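You operate a simulated robot arm through the tools that you are given. There is no shell and no other tool.

Carry out the task below with a simulated robot arm. There is one attempt and no reset: what you move stays moved.

TASK
Test the red lead and stand its plugs in the matching tray.
Fine: cable tester on, tall plug in A, short plug in B, press TEST once; GOOD tray if it reads GOOD, FAULT tray if OPEN. Set down upright: tall red plug, short red plug.

The check looks at the end state, three seconds after you hand in, the way a careful person would. Anything else that was tipped, shoved, dropped, spilled or broken makes it a failure.

THE ROBOT
A 6-joint arm with a fingered hand, fixed in place. Base frame: the origin is at the foot of the arm, x ahead of it, y to its left, z up. Readings come in cm, rad, newtons and seconds.
With the tool pointing down near the work surface it reaches from about 46 to 80 cm from the base axis. Its first joint turns from -2.897 to 2.897 rad. Payload 4 kg.
Tool frame: the origin (TCP) lies between the finger pads and is the grasp point; the fingertips stand 2 cm ahead of it; z points along the fingers, y is the line along which they close. The gripper opens to 14 cm. The gripper's body begins 5.4 cm behind the TCP. The gripper is a hand of 3 fingers: y runs from the thumb to the fingers, the wrist lies at [0, 0, -21.5] in the tool frame.
Orientation is that of the tool frame in the base frame, as [roll, pitch, yaw] about the fixed x, y, z axes, in that order (R = Rz(yaw) Ry(pitch) Rx(roll)). With the fingers straight down and closing along the base's y, the tool's x points along the base's -x, its y along +y and its z along -z.

THE INTERFACE
- The arm moves only by the tool apply_moves. Its argument "rows" is a list of rows, each a list of 6 numbers: the shift along the tool's x, y, z in cm, then the turn, a rotation vector about the tool's x, y, z in degrees. In form: [[x, y, z, rx, ry, rz], ...]. A call has 1 to 20 rows; each row is the pose to reach, as a shift and turn from the pose commanded when the call began, along the tool's axes at that moment. A row lasts 0.2 s, in which the tool goes at most 5 cm and 0.15 rad; a call with a longer step from one row to the next is refused whole. A pose out of reach is approached as far as the arm can. The call stops where the force on the tool passes 40 N (or 10 N more than at its start, if that is more) or the arm is blocked; 0.2 s more then pass. In this call time passes only in rows, and 0.2 s behind the last. It gives the time, the measured TCP pose, the force on the tool (base axes), the opening and the grip force at its end, in the units of the frame above (readings bear some noise), with the torque about the TCP (base axes, N m) and any sound that the robot's microphone picked up.
- Cameras (640 x 400 px; columns grow to the right, rows downward): "scene" is fixed at [5.54, 50.64, 140.14]; the picture's right is [-0.93, -0.36, 0.00], its down [-0.13, 0.35, -0.93] and it looks along [0.33, -0.87, -0.37] (base axes); focal length 320 px, centre (320, 200). "wrist" rides on the gripper at [7.4, -4.3, -7.9] in the tool frame; the picture's right is [0.50, 0.87, 0.00], its down [-0.59, 0.34, -0.73] and it looks along [-0.64, 0.37, 0.68] (tool axes); focal length 275 px, centre (320, 200). There is no depth. A picture from a camera that has moved, and an enlarged one, comes with that camera's place and axes in the base frame and with its lens. The place of the scene camera against the robot may be out by one fixed shift of up to 1.2 cm in any direction.
- get_image(camera): a new picture of that camera. The clock stands still meanwhile.
- move_column(by): slides the trunk up (or, below 0, down) by that many cm; the arm rides with it, the base frame stays. It gives what a move gives, with no picture.
- move_fingers(finger1, finger2, thumb_bend): sets how far each is bent, from 0 (flat) to 1 (curled in); at 0.3 the hand is open as for a grip, at 0.7 the pads meet at the TCP. One left out holds its place. A second passes; each finger stops where it meets its share of the squeeze, and holds until it gets a number again. It is the only way to open and close the hand. It gives what a move gives, with no picture; readings hold the bend of each and the force on the fingers (four entries, about 0 where the hand has none), thumb and palm.
- zoom(camera, box): a new picture of the part [left, top, right, bottom] of that camera's present view, enlarged. The clock stands still meanwhile.
- finish_job(): hands the job in; it is judged then, once.

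Places have to be worked out from the pictures, the camera data and where the tool is seen. Open the gripper and draw the arm clear of the work before you hand the job in, unless the task says otherwise.

The tools are called after "Call:" as name(argument=value, ...) on one line, values as JSON. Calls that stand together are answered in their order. apply_moves: Moves the arm, as the interface text tells. Its arguments: {"type":"object","properties":{"rows":{"type":"array","items":{"type":"array","items":{"type":"number"}}}},"required":["rows"]} The other tools are called the same way: move_column (by) slides the trunk up or down; move_fingers (finger1, finger2, thumb_bend) moves the fingers one by one; get_image (camera) takes a picture; zoom (camera, box) takes an enlarged picture of a part of a camera's view; finish_job () hands the job in.

At the start:

```text
clock: 0.0
eef_pos: [34.03, -23.29, 119.72]
tcp_rot: [3.141, 0.0, 3.14]
contact_force: [-0.3, -0.6, 1.0]
wrist_torque: [0.0, -0.02, 0.0]
grip_width: 13.99
grip_force: 0.0
shape: jaw
bend: [0.3, 0.3, 0.3]
finger forces: [0.1, 0.0, 0.0, 0.0, 0.0, 0.0]
trunk travel left (down, up): [-12.5, 46.5]
```

scene: 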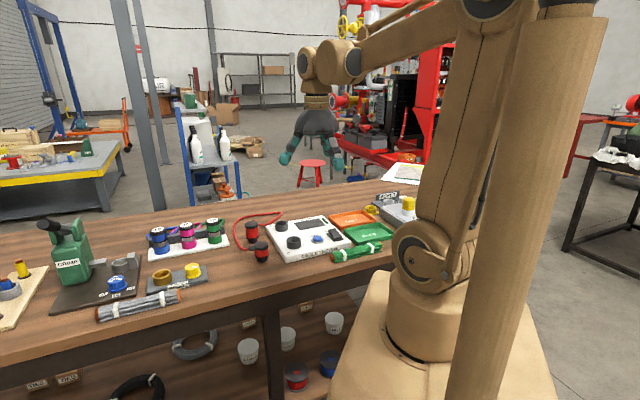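
wrist: 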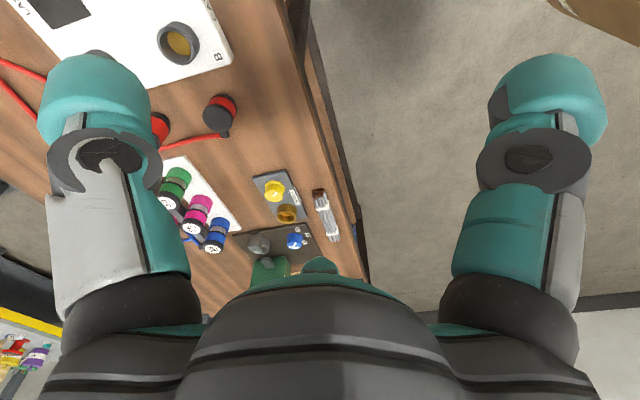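

The start pictures show a bench with a cable tester, red plugs, and trays. I zoom in on the tester region to read the details.

Call:
zoom(camera="scene", box=[220, 170, 440, 300])

Call:
zoom(camera="wrist", box=[0, 0, 380, 240])

Call:
zoom(camera="scene", box=[0, 190, 240, 340])

```text
2.91 times, centred on (330, 235) of scene
camera zoom: at [5.54, 50.64, 140.14], right [-0.93, -0.36, 0.0], down [-0.13, 0.35, -0.93], along [0.33, -0.87, -0.37], focal length 930 px, centre (291, 98)
```

zoom: 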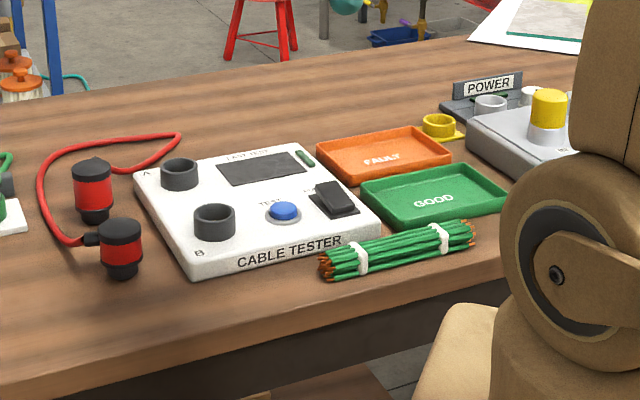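

```text
1.67 times, centred on (190, 120) of wrist
camera zoom: at [26.63, -27.58, 127.8], right [-0.5, 0.87, 0.0], down [0.59, 0.34, 0.73], along [0.64, 0.37, -0.68], focal length 459 px, centre (537, 333)
```

zoom: 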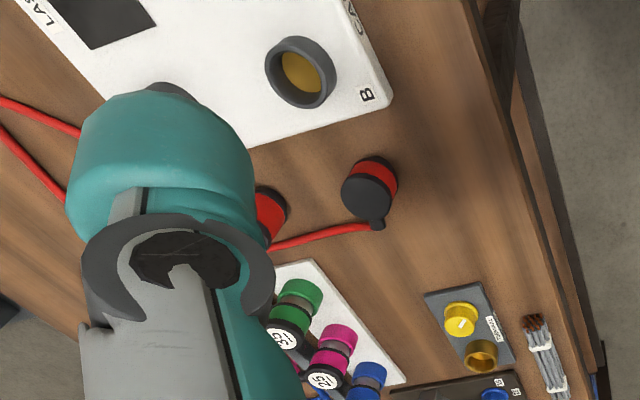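

```text
2.67 times, centred on (120, 265) of scene
camera zoom: at [5.54, 50.64, 140.14], right [-0.93, -0.36, 0.0], down [-0.13, 0.35, -0.93], along [0.33, -0.87, -0.37], focal length 853 px, centre (853, 27)
```

zoom: 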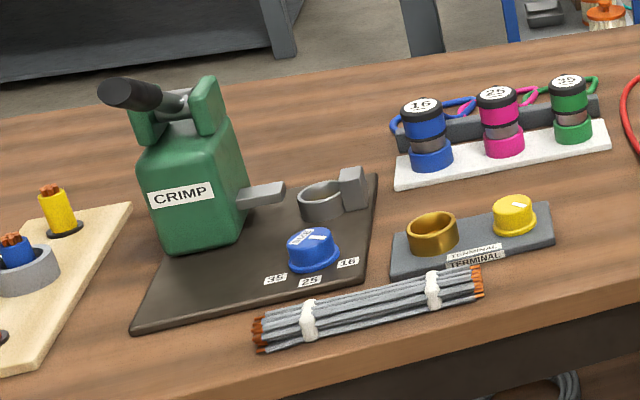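

Far plug (tall) and near plug (short) stand left of the tester; I estimate the near plug's top at about (57,-30,85). I zoom on the hand and on the plugs to learn their shapes.

Call:
zoom(camera="scene", box=[260, 80, 370, 180])

Call:
zoom(camera="scene", box=[225, 200, 305, 270])

Call:
zoom(camera="scene", box=[260, 205, 360, 270])

Call:
zoom(camera="scene", box=[320, 180, 440, 270])

```text
4.00 times, centred on (315, 130) of scene
camera zoom: at [5.54, 50.64, 140.14], right [-0.93, -0.36, 0.0], down [-0.13, 0.35, -0.93], along [0.33, -0.87, -0.37], focal length 1279 px, centre (340, 480)
```

zoom: 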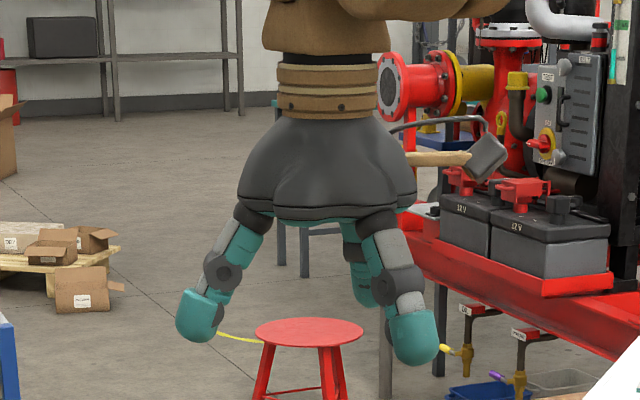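

```text
5.71 times, centred on (265, 235) of scene
camera zoom: at [5.54, 50.64, 140.14], right [-0.93, -0.36, 0.0], down [-0.13, 0.35, -0.93], along [0.33, -0.87, -0.37], focal length 1827 px, centre (634, 0)
```

zoom: 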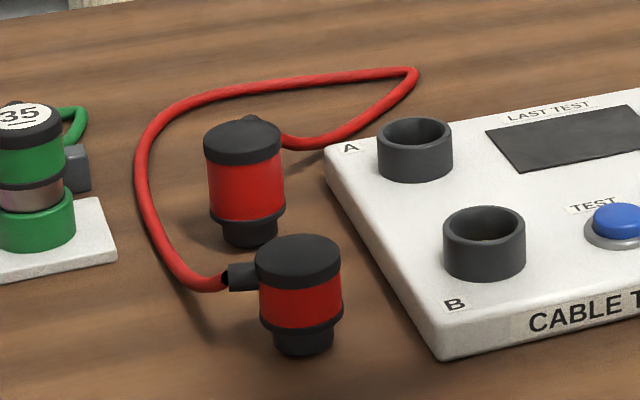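

```text
6.15 times, centred on (310, 238) of scene
camera zoom: at [5.54, 50.64, 140.14], right [-0.93, -0.36, 0.0], down [-0.13, 0.35, -0.93], along [0.33, -0.87, -0.37], focal length 1968 px, centre (382, -31)
```

zoom: 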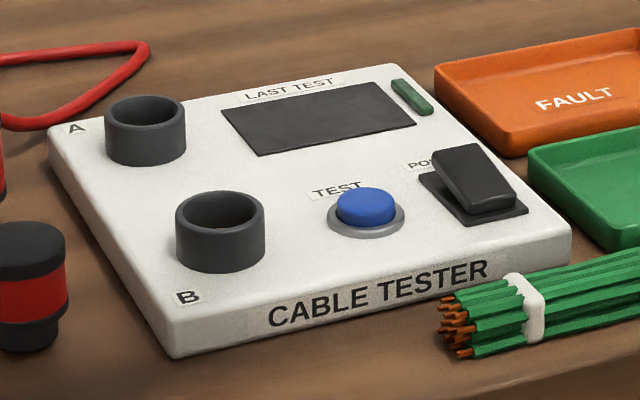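

```text
4.44 times, centred on (380, 225) of scene
camera zoom: at [5.54, 50.64, 140.14], right [-0.93, -0.36, 0.0], down [-0.13, 0.35, -0.93], along [0.33, -0.87, -0.37], focal length 1421 px, centre (53, 89)
```

zoom: 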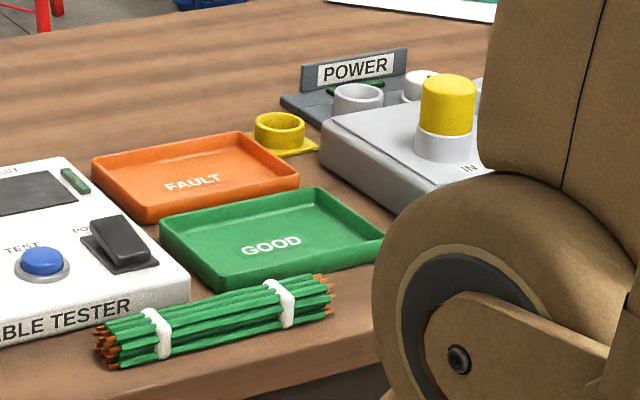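

The hand has three digits at about 120° (thumb at tool −y). I estimate tester centre near (50,-47), table about z 80. I move the hand to look at the tester from the robot's side, staying high.

Call:
apply_moves(rows=[[0.7, -4.6, 0.6, 0, 0, 0], [1.4, -9.1, 1.2, 0, 0, 0], [2.1, -13.7, 1.8, 0, 0, 0], [2.8, -18.2, 2.4, 0, 0, 0], [3.5, -22.8, 3.0, 0, 0, 0], [4.2, -27.3, 3.6, 0, 0, 0], [4.9, -31.9, 4.2, 0, 0, 0], [5.6, -36.4, 4.7, 0, 0, 0]])

```text
clock: 1.8
eef_pos: [28.22, -59.63, 114.96]
tcp_rot: [-3.141, -0.001, 3.142]
contact_force: [-0.5, 0.2, 0.5]
wrist_torque: [0.01, 0.04, 0.0]
grip_width: 13.97
grip_force: 0.0
shape: jaw
bend: [0.3, 0.3, 0.3]
finger forces: [0.1, 0.0, 0.0, 0.1, 0.1, 0.0]
trunk travel left (down, up): [-12.5, 46.5]
```

The arm arrived at (28.2,-59.6,115). I take a wrist picture here to see the tester, and a scene one.

Call:
get_image(camera="wrist")

Call:
get_image(camera="scene")

```text
taken
camera wrist: at [20.91, -64.06, 122.98], right [-0.5, 0.87, 0.0], down [0.59, 0.34, 0.73], along [0.64, 0.37, -0.68], focal length 275 px, centre (320, 200)
```

wrist: 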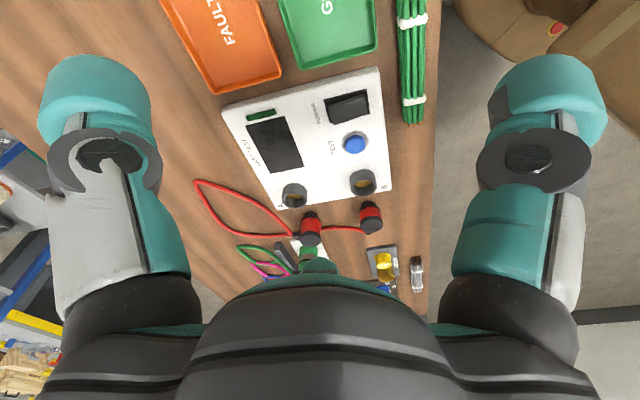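

```text
taken
```

scene: 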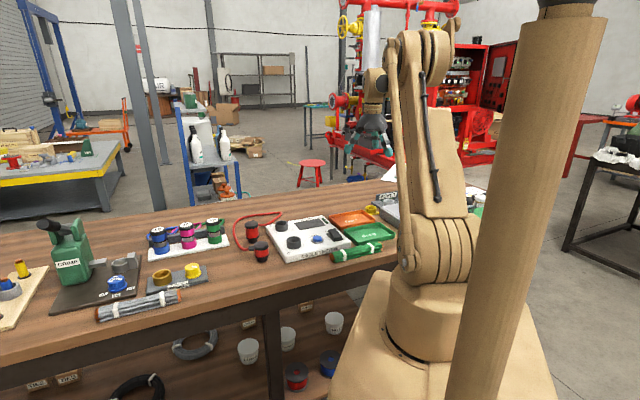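

This wrist view shows tester, trays and plugs. I zoom in to measure them.

Call:
zoom(camera="wrist", box=[200, 60, 440, 210])

Call:
zoom(camera="wrist", box=[260, 160, 420, 260])

Call:
zoom(camera="wrist", box=[140, 0, 460, 130])

```text
2.67 times, centred on (320, 135) of wrist
camera zoom: at [20.91, -64.06, 122.98], right [-0.5, 0.87, 0.0], down [0.59, 0.34, 0.73], along [0.64, 0.37, -0.68], focal length 734 px, centre (320, 373)
```

zoom: 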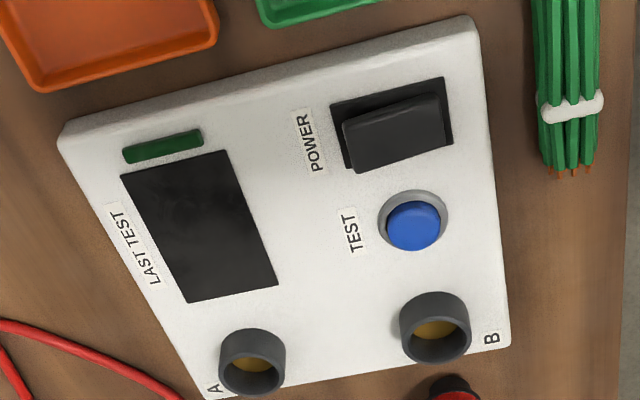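

```text
4.00 times, centred on (340, 210) of wrist
camera zoom: at [20.91, -64.06, 122.98], right [-0.5, 0.87, 0.0], down [0.59, 0.34, 0.73], along [0.64, 0.37, -0.68], focal length 1101 px, centre (240, 160)
```

zoom: 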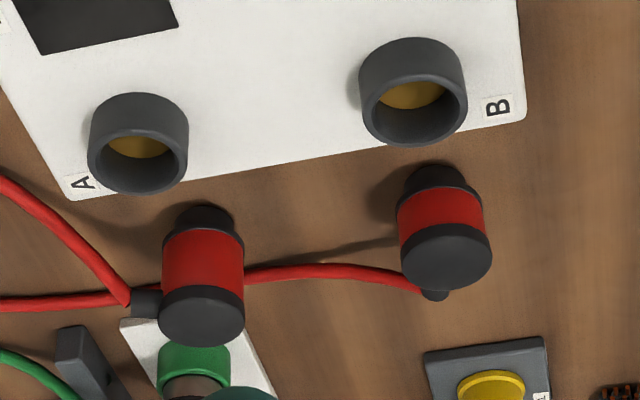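

```text
2.00 times, centred on (300, 65) of wrist
camera zoom: at [20.91, -64.06, 122.98], right [-0.5, 0.87, 0.0], down [0.59, 0.34, 0.73], along [0.64, 0.37, -0.68], focal length 551 px, centre (360, 470)
```

zoom: 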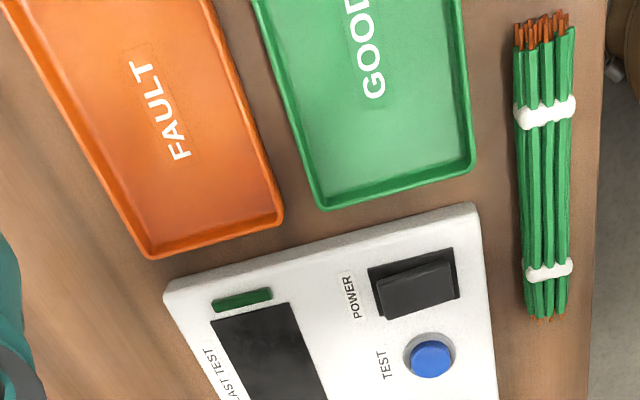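

Wrist and scene rays give tall plug top ≈(66.8,-40.0,87), short plug top ≈(57.1,-30.0,85.5), socket A ≈(59,-48), B ≈(49,-38), TEST ≈(42,-45), rocker ≈(37,-50). I zoom closer on the rocker to see which end is raised.

Call:
zoom(camera="wrist", box=[305, 80, 385, 130])

Call:
zoom(camera="scene", box=[305, 220, 355, 255])

```text
8.00 times, centred on (345, 105) of wrist
camera zoom: at [20.91, -64.06, 122.98], right [-0.5, 0.87, 0.0], down [0.59, 0.34, 0.73], along [0.64, 0.37, -0.68], focal length 2202 px, centre (120, 960)
```

zoom: 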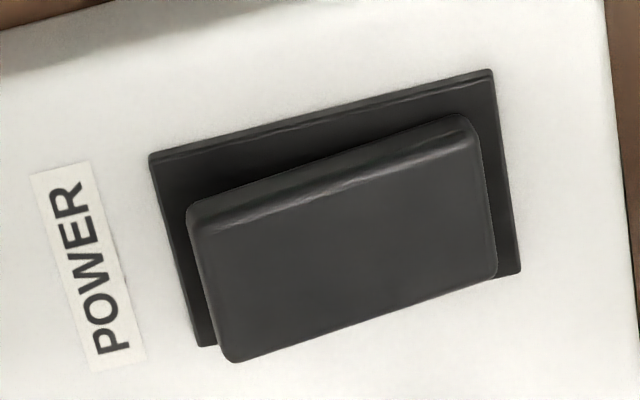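

```text
11.43 times, centred on (330, 238) of scene
camera zoom: at [5.54, 50.64, 140.14], right [-0.93, -0.36, 0.0], down [-0.13, 0.35, -0.93], along [0.33, -0.87, -0.37], focal length 3654 px, centre (206, -229)
```

zoom: 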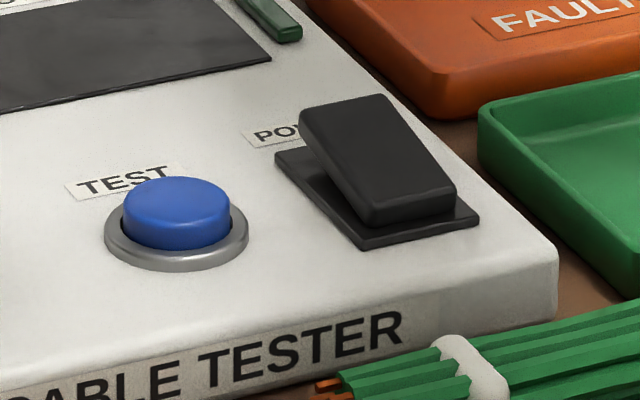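

The rocker's raised end is on the back (POWER-label/display) side, so that end must be pressed, about (38.3,-51.3). I close the fingers to a point for pressing and look at the shape.

Call:
move_fingers(finger1=0.7, finger2=0.7, thumb_bend=0.7)

Call:
get_image(camera="wrist")

Call:
zoom(camera="scene", box=[330, 60, 420, 160])

```text
clock: 2.8
eef_pos: [28.31, -59.58, 115.23]
tcp_rot: [-3.141, 0.0, -3.141]
contact_force: [0.0, 0.0, 0.4]
wrist_torque: [-0.02, 0.01, 0.02]
grip_width: 0.44
grip_force: 0.1
shape: fingers
bend: [0.69, 0.69, 0.7]
finger forces: [0.1, 0.0, 0.0, 0.1, 0.0, 0.0]
trunk travel left (down, up): [-12.5, 46.5]
```

```text
taken
camera wrist: at [20.93, -63.91, 123.04], right [-0.5, 0.87, 0.0], down [0.59, 0.34, 0.73], along [0.64, 0.37, -0.68], focal length 275 px, centre (320, 200)
```

wrist: 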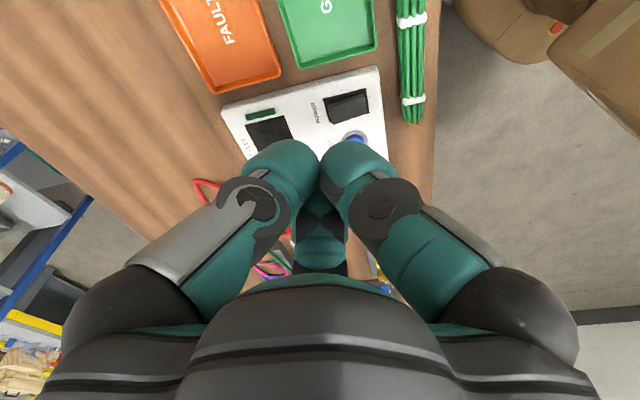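

```text
4.00 times, centred on (375, 110) of scene
camera zoom: at [5.54, 50.64, 140.14], right [-0.93, -0.36, 0.0], down [-0.13, 0.35, -0.93], along [0.33, -0.87, -0.37], focal length 1279 px, centre (100, 560)
```

zoom: 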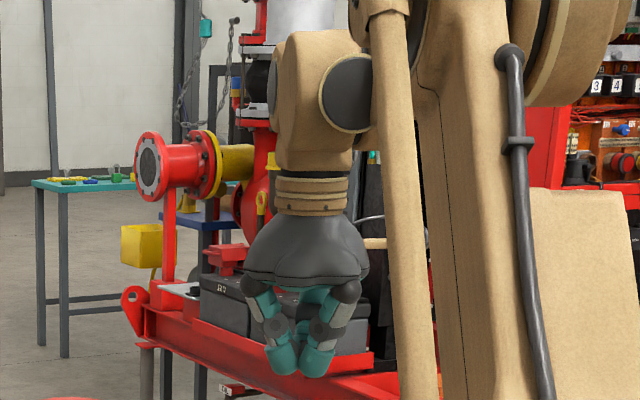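

The closed cluster looks wide compared with the rocker, so I try pressing with a single digit: thumb bent in, the two fingers laid flat out of the way.

Call:
move_fingers(finger1=0.0, finger2=0.0, thumb_bend=0.65)

Call:
get_image(camera="wrist")

Call:
zoom(camera="scene", box=[330, 60, 420, 160])

```text
clock: 3.8
eef_pos: [28.39, -59.53, 114.99]
tcp_rot: [-3.141, 0.0, -3.141]
contact_force: [-0.3, -0.1, 0.4]
wrist_torque: [-0.01, 0.01, 0.0]
grip_width: 9.32
grip_force: 0.1
shape: fingers
bend: [0.01, 0.01, 0.65]
finger forces: [0.0, 0.1, 0.0, 0.0, 0.0, 0.0]
trunk travel left (down, up): [-12.5, 46.5]
```

```text
taken
camera wrist: at [20.93, -63.9, 123.05], right [-0.5, 0.87, 0.0], down [0.59, 0.34, 0.73], along [0.64, 0.37, -0.68], focal length 275 px, centre (320, 200)
```

wrist: 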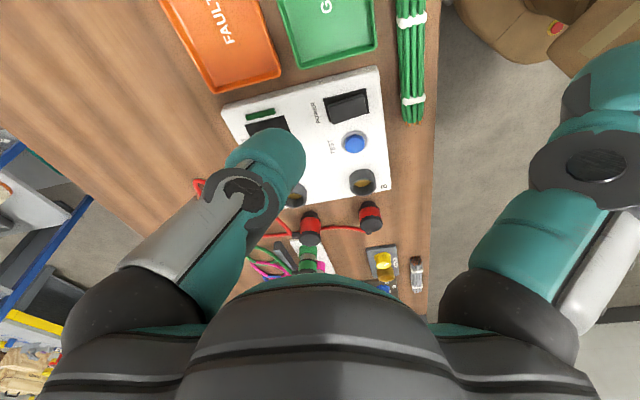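

```text
4.00 times, centred on (375, 110) of scene
camera zoom: at [5.54, 50.64, 140.14], right [-0.93, -0.36, 0.0], down [-0.13, 0.35, -0.93], along [0.33, -0.87, -0.37], focal length 1279 px, centre (100, 560)
```

zoom: 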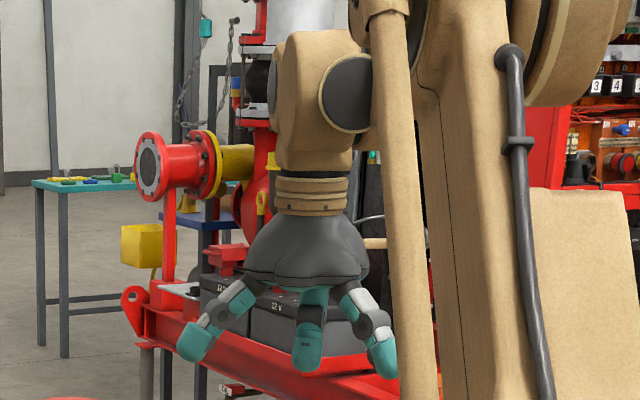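

The thumb is now the lowest point (tip ~113 with TCP 115), fingers about 1.6 cm higher. Thumb tip centre seems ≈2 cm toward base −y from the TCP axis; I move to hover over the rocker's raised end with TCP ≈(38.5,-49.5,95).

Call:
apply_moves(rows=[[-2.5, 2.6, 3, 0, 0, 0], [-5, 5.1, 6, 0, 0, 0], [-7.5, 7.6, 9, 0, 0, 0], [-10.1, 10.2, 12, 0, 0, 0], [-10.1, 10.2, 16, 0, 0, 0], [-10.1, 10.2, 20, 0, 0, 0]])

Call:
get_image(camera="wrist")

Call:
zoom(camera="scene", box=[260, 150, 400, 260])

```text
clock: 5.2
eef_pos: [38.53, -49.43, 95.19]
tcp_rot: [-3.141, -0.001, 3.141]
contact_force: [0.1, 0.0, 0.4]
wrist_torque: [0.0, -0.05, -0.01]
grip_width: 9.34
grip_force: 0.0
shape: fingers
bend: [0.01, 0.01, 0.65]
finger forces: [0.0, 0.0, 0.0, 0.0, 0.0, 0.1]
trunk travel left (down, up): [-12.5, 46.5]
```

```text
taken
camera wrist: at [31.12, -53.7, 103.15], right [-0.5, 0.87, 0.0], down [0.59, 0.34, 0.73], along [0.64, 0.37, -0.68], focal length 275 px, centre (320, 200)
```

wrist: 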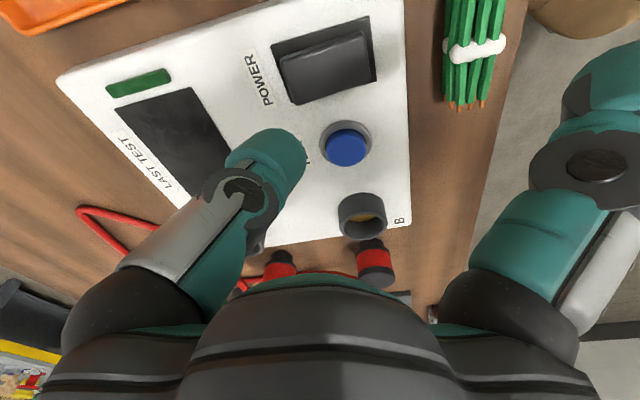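

```text
3.64 times, centred on (330, 205) of scene
camera zoom: at [5.54, 50.64, 140.14], right [-0.93, -0.36, 0.0], down [-0.13, 0.35, -0.93], along [0.33, -0.87, -0.37], focal length 1163 px, centre (284, 182)
```

zoom: 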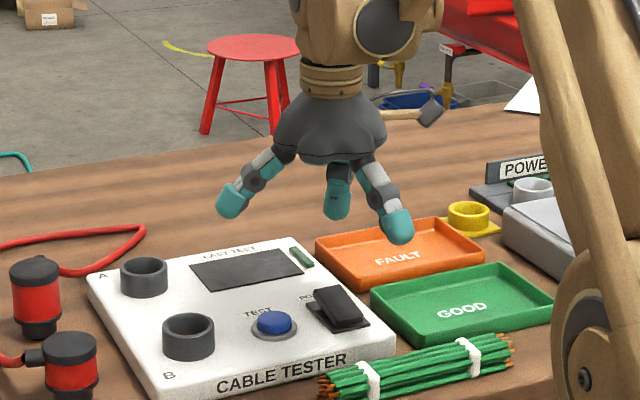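

I zoom on the wrist view around the thumb tip and rocker to gauge the horizontal offset.

Call:
zoom(camera="wrist", box=[220, 0, 420, 200])

Call:
zoom(camera="scene", box=[300, 190, 360, 250])

```text
2.00 times, centred on (320, 100) of wrist
camera zoom: at [31.12, -53.7, 103.15], right [-0.5, 0.87, 0.0], down [0.59, 0.34, 0.73], along [0.64, 0.37, -0.68], focal length 551 px, centre (320, 400)
```

zoom: 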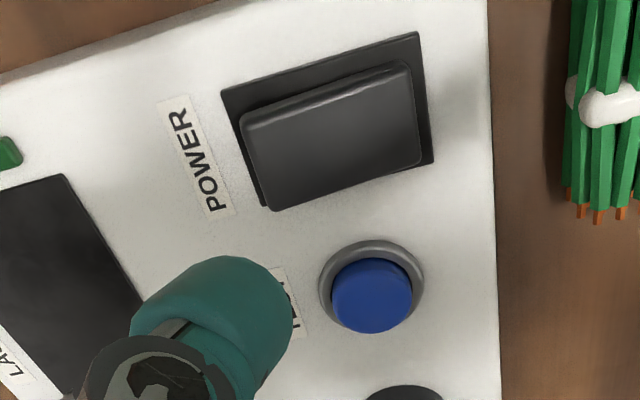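

```text
6.67 times, centred on (330, 220) of scene
camera zoom: at [5.54, 50.64, 140.14], right [-0.93, -0.36, 0.0], down [-0.13, 0.35, -0.93], along [0.33, -0.87, -0.37], focal length 2132 px, centre (253, 67)
```

zoom: 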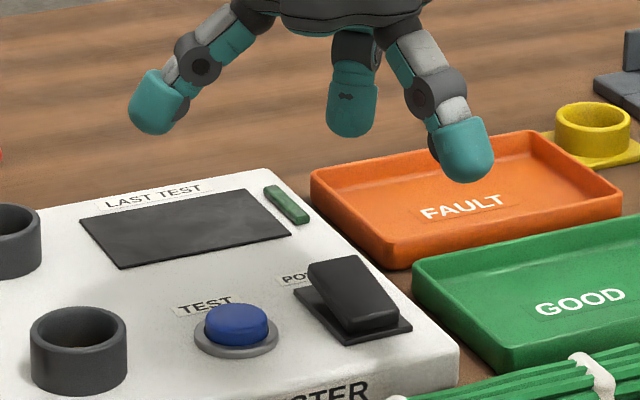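

The thumb tip works out at ≈(38.2,-51.3), just inside the rocker's raised edge. I lower 6 cm and check before pressing.

Call:
apply_moves(rows=[[0, 0, 3, 0, 0, 0], [0, 0, 6, 0, 0, 0]])

Call:
zoom(camera="scene", box=[290, 190, 370, 260])

Call:
zoom(camera="wrist", box=[220, 0, 420, 200])

```text
clock: 5.8
eef_pos: [38.76, -49.59, 89.26]
tcp_rot: [-3.14, 0.0, -3.141]
contact_force: [-0.3, -0.2, 0.0]
wrist_torque: [0.02, 0.01, 0.0]
grip_width: 9.36
grip_force: 0.2
shape: fingers
bend: [0.01, 0.01, 0.65]
finger forces: [0.0, 0.0, 0.0, 0.0, 0.0, 0.0]
trunk travel left (down, up): [-12.5, 46.5]
```

```text
5.71 times, centred on (330, 225) of scene
camera zoom: at [5.54, 50.64, 140.14], right [-0.93, -0.36, 0.0], down [-0.13, 0.35, -0.93], along [0.33, -0.87, -0.37], focal length 1827 px, centre (263, 57)
```

zoom: 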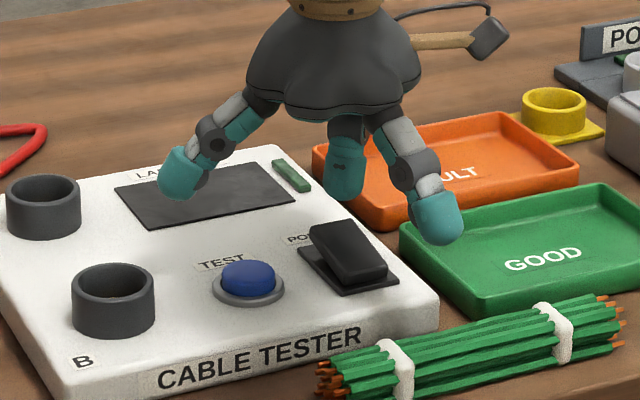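

```text
2.00 times, centred on (320, 100) of wrist
camera zoom: at [31.25, -53.89, 97.2], right [-0.5, 0.87, 0.0], down [0.59, 0.34, 0.73], along [0.64, 0.37, -0.68], focal length 551 px, centre (320, 400)
```

zoom: 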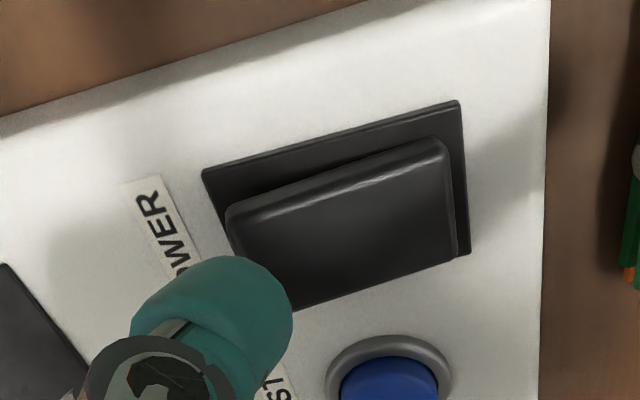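

Two wrist views put the rocker's raised edge at ≈(39.4,-51.4,84.5). I shift the thumb slightly (+0.4,+0.4) and press down in small steps, watching the force.

Call:
apply_moves(rows=[[-0.4, 0.4, 0.5, 0, 0, 0], [-0.4, 0.4, 1.5, 0, 0, 0], [-0.4, 0.4, 2.0, 0, 0, 0], [-0.4, 0.4, 2.4, 0, 0, 0], [-0.4, 0.4, 2.7, 0, 0, 0], [-0.4, 0.4, 3.0, 0, 0, 0], [-0.4, 0.4, 3.3, 0, 0, 0]])

Call:
zoom(camera="scene", box=[290, 190, 370, 260])

Call:
zoom(camera="wrist", box=[220, 0, 420, 200])

```text
clock: 6.9
eef_pos: [38.84, -49.11, 86.97]
tcp_rot: [-3.136, 0.002, 3.141]
contact_force: [2.6, -6.8, 27.7]
wrist_torque: [-0.77, 0.09, 0.12]
grip_width: 9.28
grip_force: 14.0
shape: fingers
bend: [0.01, 0.01, 0.66]
finger forces: [0.0, 0.0, 0.0, 0.0, 28.9, 0.1]
trunk travel left (down, up): [-12.5, 46.5]
stopped in row 5: the force on the tool passed its limit at 48 N (the readings are from after the stop); the commanded pose is now the measured one
```

```text
5.71 times, centred on (330, 225) of scene
camera zoom: at [5.54, 50.64, 140.14], right [-0.93, -0.36, 0.0], down [-0.13, 0.35, -0.93], along [0.33, -0.87, -0.37], focal length 1827 px, centre (263, 57)
```

zoom: 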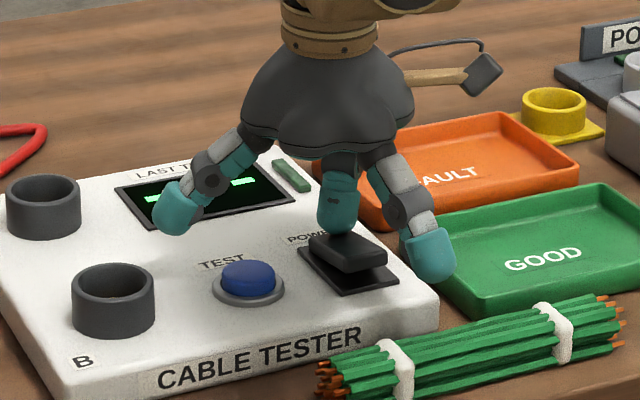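

```text
2.00 times, centred on (320, 100) of wrist
camera zoom: at [31.47, -53.5, 94.87], right [-0.5, 0.87, -0.01], down [0.59, 0.34, 0.73], along [0.64, 0.36, -0.68], focal length 551 px, centre (320, 400)
```

zoom: 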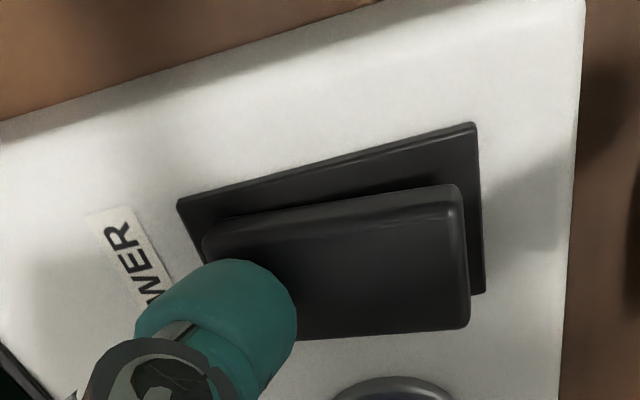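

The display lit up with dashes ("--") and the rocker tipped: tester is on. I raise the hand straight up and check.

Call:
apply_moves(rows=[[0, 0, -1, 0, 0, 0], [0, 0, -4, 0, 0, 0], [0, 0, -8, 0, 0, 0], [0, 0, -12, 0, 0, 0]])

Call:
zoom(camera="scene", box=[260, 190, 360, 270])

Call:
get_image(camera="wrist")

```text
clock: 7.9
eef_pos: [39.0, -49.44, 98.7]
tcp_rot: [-3.139, 0.002, -3.141]
contact_force: [1.0, -0.7, 0.0]
wrist_torque: [0.01, -0.05, 0.0]
grip_width: 9.34
grip_force: 0.1
shape: fingers
bend: [0.01, 0.01, 0.65]
finger forces: [0.0, 0.0, 0.1, 0.0, 0.1, 0.0]
trunk travel left (down, up): [-12.5, 46.5]
```

```text
5.00 times, centred on (310, 230) of scene
camera zoom: at [5.54, 50.64, 140.14], right [-0.93, -0.36, 0.0], down [-0.13, 0.35, -0.93], along [0.33, -0.87, -0.37], focal length 1599 px, centre (370, 50)
```

zoom: 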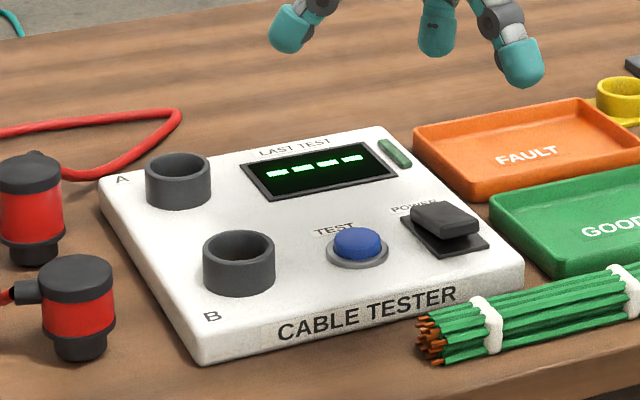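

```text
taken
camera wrist: at [31.63, -53.64, 106.67], right [-0.5, 0.87, 0.0], down [0.59, 0.34, 0.73], along [0.64, 0.37, -0.68], focal length 275 px, centre (320, 200)
```

wrist: 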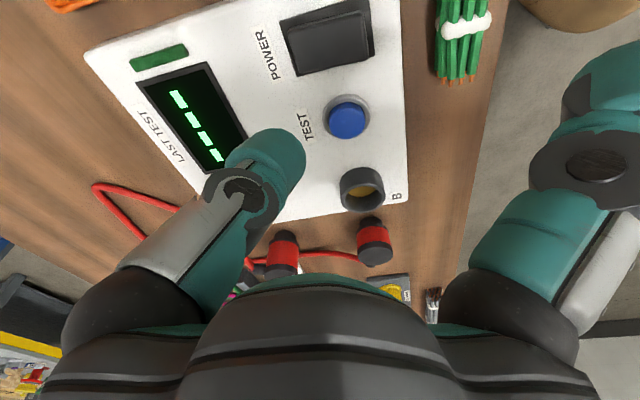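

Display shows "----", tester is powered. Now I set the fingers to a moderate opening and move over the tall plug (≈66.8,-40), yawing 30° so its cable boot (direction ≈ −65°) falls in a gap between digits.

Call:
move_fingers(finger1=0.42, finger2=0.42, thumb_bend=0.42)

Call:
apply_moves(rows=[[-4, 1.3, 0, 0, 0, 4.3], [-8, 2.6, 0, 0, 0, 8.6], [-12, 4.0, 0, 0, 0, 12.9], [-16, 5.3, 0, 0, 0, 17.2], [-20, 6.6, 0, 0, 0, 21.5], [-24, 8.0, 0, 0, 0, 25.8], [-27.8, 9.3, 0, 0, 0, 30]])

Call:
get_image(camera="wrist")

Call:
zoom(camera="scene", box=[200, 150, 340, 270])

```text
clock: 8.9
eef_pos: [39.05, -49.3, 98.58]
tcp_rot: [-3.139, 0.001, -3.141]
contact_force: [-0.1, 0.3, -0.3]
wrist_torque: [0.01, -0.01, -0.03]
grip_width: 8.88
grip_force: 0.2
shape: fingers
bend: [0.42, 0.42, 0.42]
finger forces: [0.1, 0.1, 0.1, 0.0, 0.0, 0.0]
trunk travel left (down, up): [-12.5, 46.5]
```

```text
clock: 10.5
eef_pos: [67.1, -39.61, 98.56]
tcp_rot: [-3.141, 0.002, 2.617]
contact_force: [0.3, 0.0, -0.6]
wrist_torque: [-0.02, 0.02, 0.01]
grip_width: 8.88
grip_force: 0.0
shape: fingers
bend: [0.42, 0.42, 0.42]
finger forces: [0.1, 0.0, 0.0, 0.0, 0.1, 0.1]
trunk travel left (down, up): [-12.5, 46.5]
```

```text
taken
camera wrist: at [58.55, -39.73, 106.63], right [0.0, 1.0, 0.0], down [0.68, 0.0, 0.73], along [0.73, 0.0, -0.68], focal length 275 px, centre (320, 200)
```

wrist: 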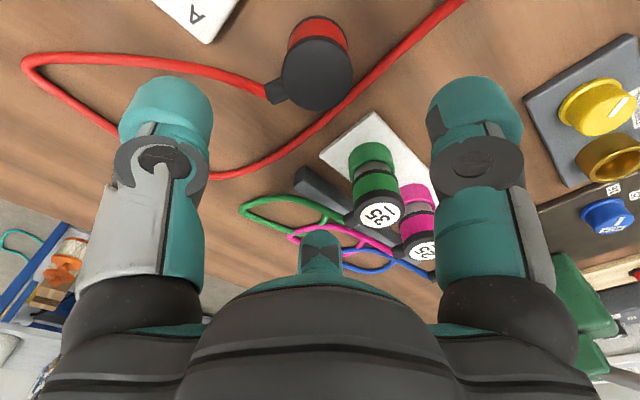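

```text
3.33 times, centred on (270, 210) of scene
camera zoom: at [5.54, 50.64, 140.14], right [-0.93, -0.36, 0.0], down [-0.13, 0.35, -0.93], along [0.33, -0.87, -0.37], focal length 1066 px, centre (487, 167)
```

zoom: 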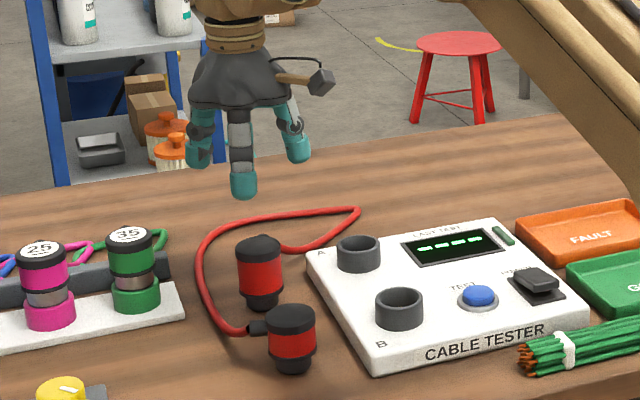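

The tall plug's cap top lies at ≈(67.1,-39.9) with boot direction ≈ −66°, in the gap between thumb and the far finger. I descend to TCP z≈91 and re-measure.

Call:
apply_moves(rows=[[0, 0, 2.5, 0, 0, 0], [0, 0, 5, 0, 0, 0], [0, 0, 7.5, 0, 0, 0]])

Call:
get_image(camera="wrist")

Call:
zoom(camera="scene", box=[220, 170, 310, 270])

```text
clock: 11.3
eef_pos: [66.6, -39.71, 91.14]
tcp_rot: [-3.139, 0.002, 2.617]
contact_force: [-0.8, -0.4, -0.1]
wrist_torque: [0.03, 0.02, 0.0]
grip_width: 8.88
grip_force: 0.0
shape: fingers
bend: [0.42, 0.42, 0.42]
finger forces: [0.0, 0.0, 0.0, 0.1, 0.1, 0.1]
trunk travel left (down, up): [-12.5, 46.5]
```

```text
taken
camera wrist: at [58.14, -39.71, 99.13], right [0.0, 1.0, 0.0], down [0.68, 0.0, 0.74], along [0.74, 0.0, -0.68], focal length 275 px, centre (320, 200)
```

wrist: 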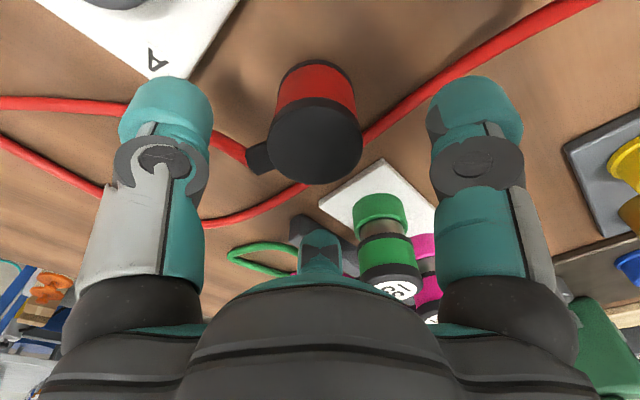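

```text
4.00 times, centred on (265, 220) of scene
camera zoom: at [5.54, 50.64, 140.14], right [-0.93, -0.36, 0.0], down [-0.13, 0.35, -0.93], along [0.33, -0.87, -0.37], focal length 1279 px, centre (540, 120)
```

zoom: 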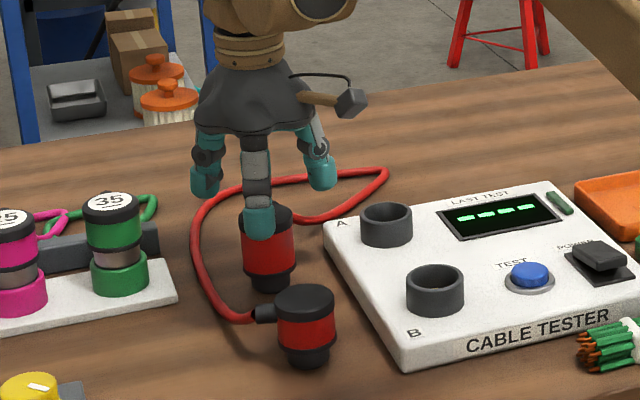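

I zoom to pin the cap centre more precisely.

Call:
zoom(camera="wrist", box=[240, 40, 400, 200])

Call:
zoom(camera="scene", box=[255, 190, 325, 270])

```text
2.50 times, centred on (320, 120) of wrist
camera zoom: at [58.14, -39.71, 99.13], right [0.0, 1.0, 0.0], down [0.68, 0.0, 0.74], along [0.74, 0.0, -0.68], focal length 688 px, centre (320, 400)
```

zoom: 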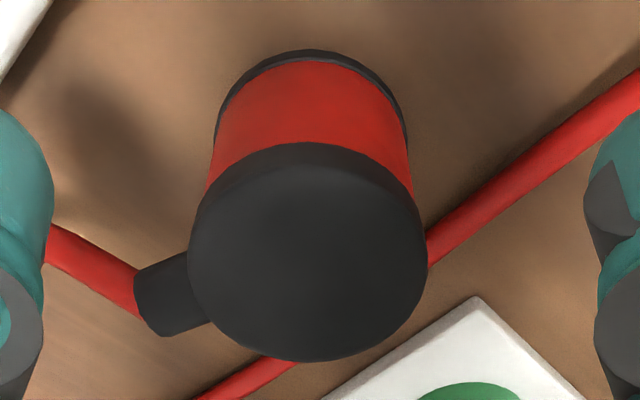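

```text
5.00 times, centred on (290, 230) of scene
camera zoom: at [5.54, 50.64, 140.14], right [-0.93, -0.36, 0.0], down [-0.13, 0.35, -0.93], along [0.33, -0.87, -0.37], focal length 1599 px, centre (470, 50)
```

zoom: 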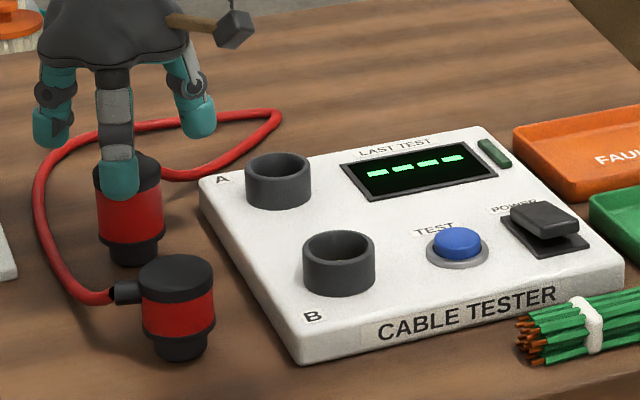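

Cap centre is offset from the TCP axis by ≈(−0.37,−0.22) in base, cap top z≈87.6, diameter ≈4.8. I narrow the fingers a bit, correct, and descend part of the way.

Call:
move_fingers(finger1=0.45, finger2=0.45, thumb_bend=0.45)

Call:
apply_moves(rows=[[0.21, -0.37, 0, 0, 0, 0], [0.21, -0.37, 1, 0, 0, 0], [0.21, -0.37, 2, 0, 0, 0], [0.21, -0.37, 3, 0, 0, 0], [0.21, -0.37, 4, 0, 0, 0]])

Call:
get_image(camera="wrist")

Call:
zoom(camera="scene", box=[220, 190, 310, 270])

```text
clock: 12.3
eef_pos: [66.67, -39.6, 91.28]
tcp_rot: [-3.141, 0.001, 2.618]
contact_force: [-0.5, -0.3, -0.3]
wrist_torque: [-0.01, 0.0, 0.01]
grip_width: 7.94
grip_force: 0.0
shape: fingers
bend: [0.45, 0.45, 0.45]
finger forces: [0.1, 0.1, 0.2, 0.0, 0.0, 0.0]
trunk travel left (down, up): [-12.5, 46.5]
```

```text
clock: 13.5
eef_pos: [66.44, -40.02, 87.11]
tcp_rot: [-3.14, 0.002, 2.618]
contact_force: [-0.6, -0.8, -0.7]
wrist_torque: [-0.02, 0.03, -0.02]
grip_width: 7.97
grip_force: 0.1
shape: fingers
bend: [0.45, 0.45, 0.45]
finger forces: [0.1, 0.0, 0.0, 0.1, 0.1, 0.0]
trunk travel left (down, up): [-12.5, 46.5]
```

```text
taken
camera wrist: at [57.88, -40.05, 95.18], right [0.0, 1.0, 0.0], down [0.68, 0.0, 0.74], along [0.74, 0.0, -0.68], focal length 275 px, centre (320, 200)
```

wrist: 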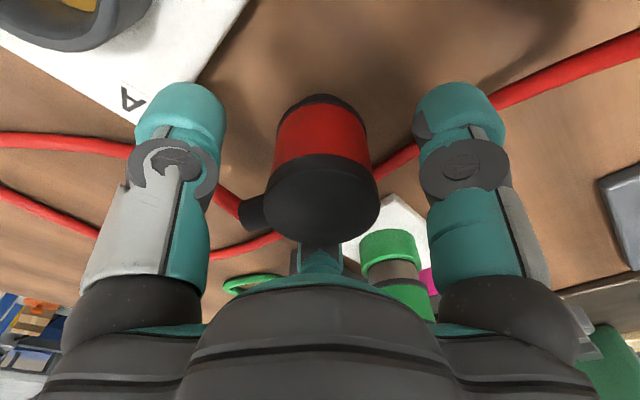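

```text
5.00 times, centred on (265, 230) of scene
camera zoom: at [5.54, 50.64, 140.14], right [-0.93, -0.36, 0.0], down [-0.13, 0.35, -0.93], along [0.33, -0.87, -0.37], focal length 1599 px, centre (595, 50)
```

zoom: 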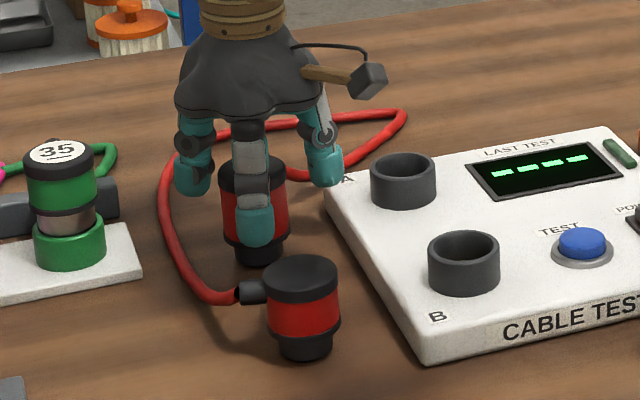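

The cap is centred between the digits (column ≈321) and level with the TCP. I descend 3 cm more to place the pads on the red body, tips ≈82.5.

Call:
apply_moves(rows=[[0, 0, 0.75, 0, 0, 0], [0, 0, 1.5, 0, 0, 0], [0, 0, 2.2, 0, 0, 0], [0, 0, 2.9, 0, 0, 0]])

Call:
get_image(camera="wrist")

Call:
zoom(camera="scene", box=[220, 190, 310, 270])

```text
clock: 14.4
eef_pos: [66.42, -39.94, 85.51]
tcp_rot: [-3.137, 0.007, 2.622]
contact_force: [1.0, 4.5, 22.9]
wrist_torque: [-1.19, 0.78, -0.11]
grip_width: 8.12
grip_force: 11.7
shape: fingers
bend: [0.45, 0.45, 0.44]
finger forces: [0.0, 0.0, 0.0, 0.1, 23.3, 0.0]
trunk travel left (down, up): [-12.5, 46.5]
stopped in row 4: the force on the tool passed its limit at 48 N (the readings are from after the stop); the commanded pose is now the measured one
```

```text
taken
camera wrist: at [57.84, -39.93, 93.49], right [0.0, 1.0, -0.01], down [0.68, 0.01, 0.74], along [0.74, 0.0, -0.68], focal length 275 px, centre (320, 200)
```

wrist: 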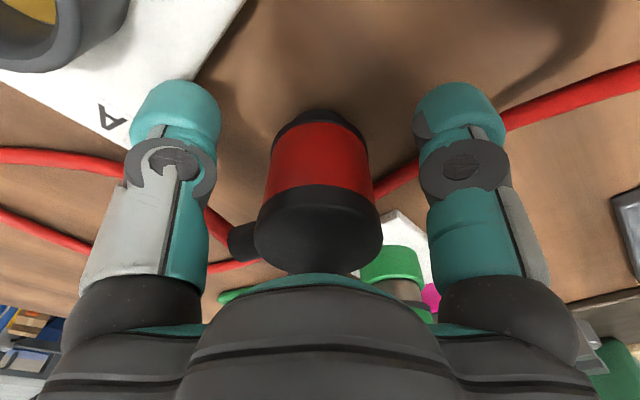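

```text
5.00 times, centred on (265, 230) of scene
camera zoom: at [5.54, 50.64, 140.14], right [-0.93, -0.36, 0.0], down [-0.13, 0.35, -0.93], along [0.33, -0.87, -0.37], focal length 1599 px, centre (595, 50)
```

zoom: 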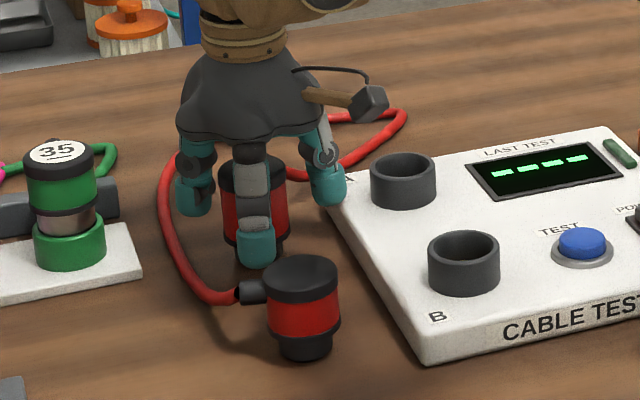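

The thumb landed on the tester's corner (23 N on the thumb) at TCP z 85.5, so the tester top is ≈83.4. I lift at once to relieve it, then narrow the fingers so the thumb clears the tester.

Call:
apply_moves(rows=[[0, 0, -0.6, 0, 0, 0], [0, 0, -1.2, 0, 0, 0]])

Call:
move_fingers(finger1=0.5, finger2=0.5, thumb_bend=0.5)

Call:
get_image(camera="wrist")

Call:
zoom(camera="scene", box=[220, 180, 320, 270])

```text
clock: 15.0
eef_pos: [66.52, -40.01, 86.4]
tcp_rot: [-3.138, 0.007, 2.622]
contact_force: [-0.1, -0.8, -0.2]
wrist_torque: [0.01, 0.01, 0.02]
grip_width: 7.98
grip_force: 0.0
shape: fingers
bend: [0.45, 0.45, 0.45]
finger forces: [0.1, 0.0, 0.1, 0.0, 0.0, 0.0]
trunk travel left (down, up): [-12.5, 46.5]
```

```text
clock: 16.0
eef_pos: [66.52, -40.06, 86.41]
tcp_rot: [-3.14, 0.005, 2.623]
contact_force: [-0.7, 0.1, -0.3]
wrist_torque: [0.02, -0.03, 0.0]
grip_width: 6.4
grip_force: 0.0
shape: fingers
bend: [0.5, 0.5, 0.5]
finger forces: [0.0, 0.0, 0.1, 0.0, 0.0, 0.0]
trunk travel left (down, up): [-12.5, 46.5]
```

```text
taken
camera wrist: at [57.95, -40.06, 94.39], right [0.0, 1.0, 0.0], down [0.68, 0.01, 0.74], along [0.74, 0.0, -0.68], focal length 275 px, centre (320, 200)
```

wrist: 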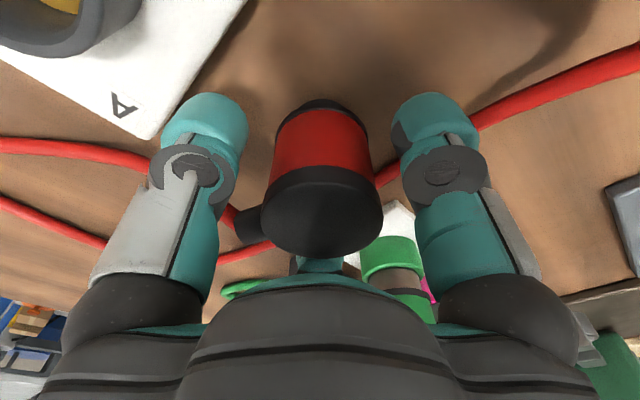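

```text
4.44 times, centred on (270, 225) of scene
camera zoom: at [5.54, 50.64, 140.14], right [-0.93, -0.36, 0.0], down [-0.13, 0.35, -0.93], along [0.33, -0.87, -0.37], focal length 1421 px, centre (542, 89)
```

zoom: 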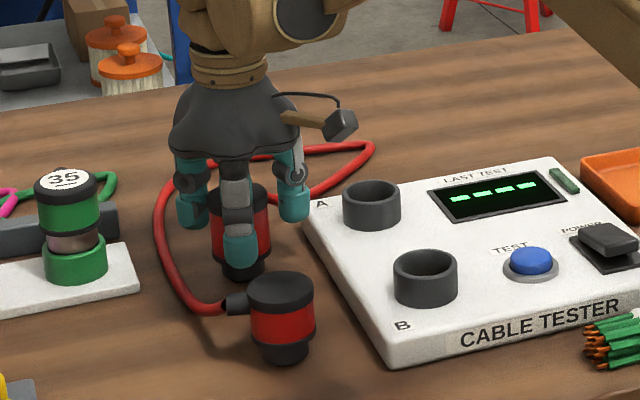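

The plug is nearly centred (about 0.2 cm toward +y). I correct slightly and descend 1.6 cm with the narrower opening.

Call:
apply_moves(rows=[[0.2, 0.12, 0, 0, 0, 0], [0.2, 0.12, 0.5, 0, 0, 0], [0.2, 0.12, 1.0, 0, 0, 0], [0.2, 0.12, 1.6, 0, 0, 0]])

Call:
get_image(camera="wrist")

Call:
zoom(camera="scene", box=[220, 180, 320, 270])

```text
clock: 17.0
eef_pos: [66.36, -39.78, 84.77]
tcp_rot: [-3.14, 0.005, 2.621]
contact_force: [-0.1, -0.2, 0.1]
wrist_torque: [0.01, 0.0, -0.01]
grip_width: 6.37
grip_force: 0.2
shape: fingers
bend: [0.5, 0.5, 0.5]
finger forces: [0.1, 0.0, 0.1, 0.0, 0.1, 0.0]
trunk travel left (down, up): [-12.5, 46.5]
```

```text
taken
camera wrist: at [57.81, -39.92, 92.78], right [0.0, 1.0, 0.0], down [0.68, 0.01, 0.74], along [0.74, 0.0, -0.68], focal length 275 px, centre (320, 200)
```

wrist: 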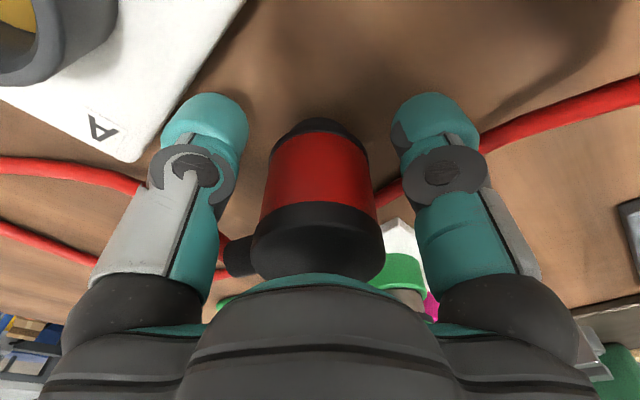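

```text
4.44 times, centred on (270, 225) of scene
camera zoom: at [5.54, 50.64, 140.14], right [-0.93, -0.36, 0.0], down [-0.13, 0.35, -0.93], along [0.33, -0.87, -0.37], focal length 1421 px, centre (542, 89)
```

zoom: 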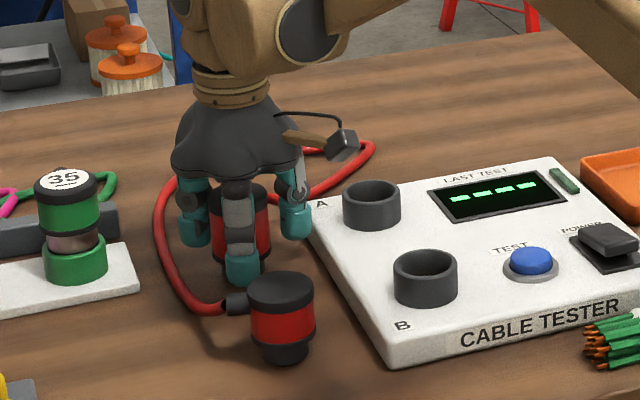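

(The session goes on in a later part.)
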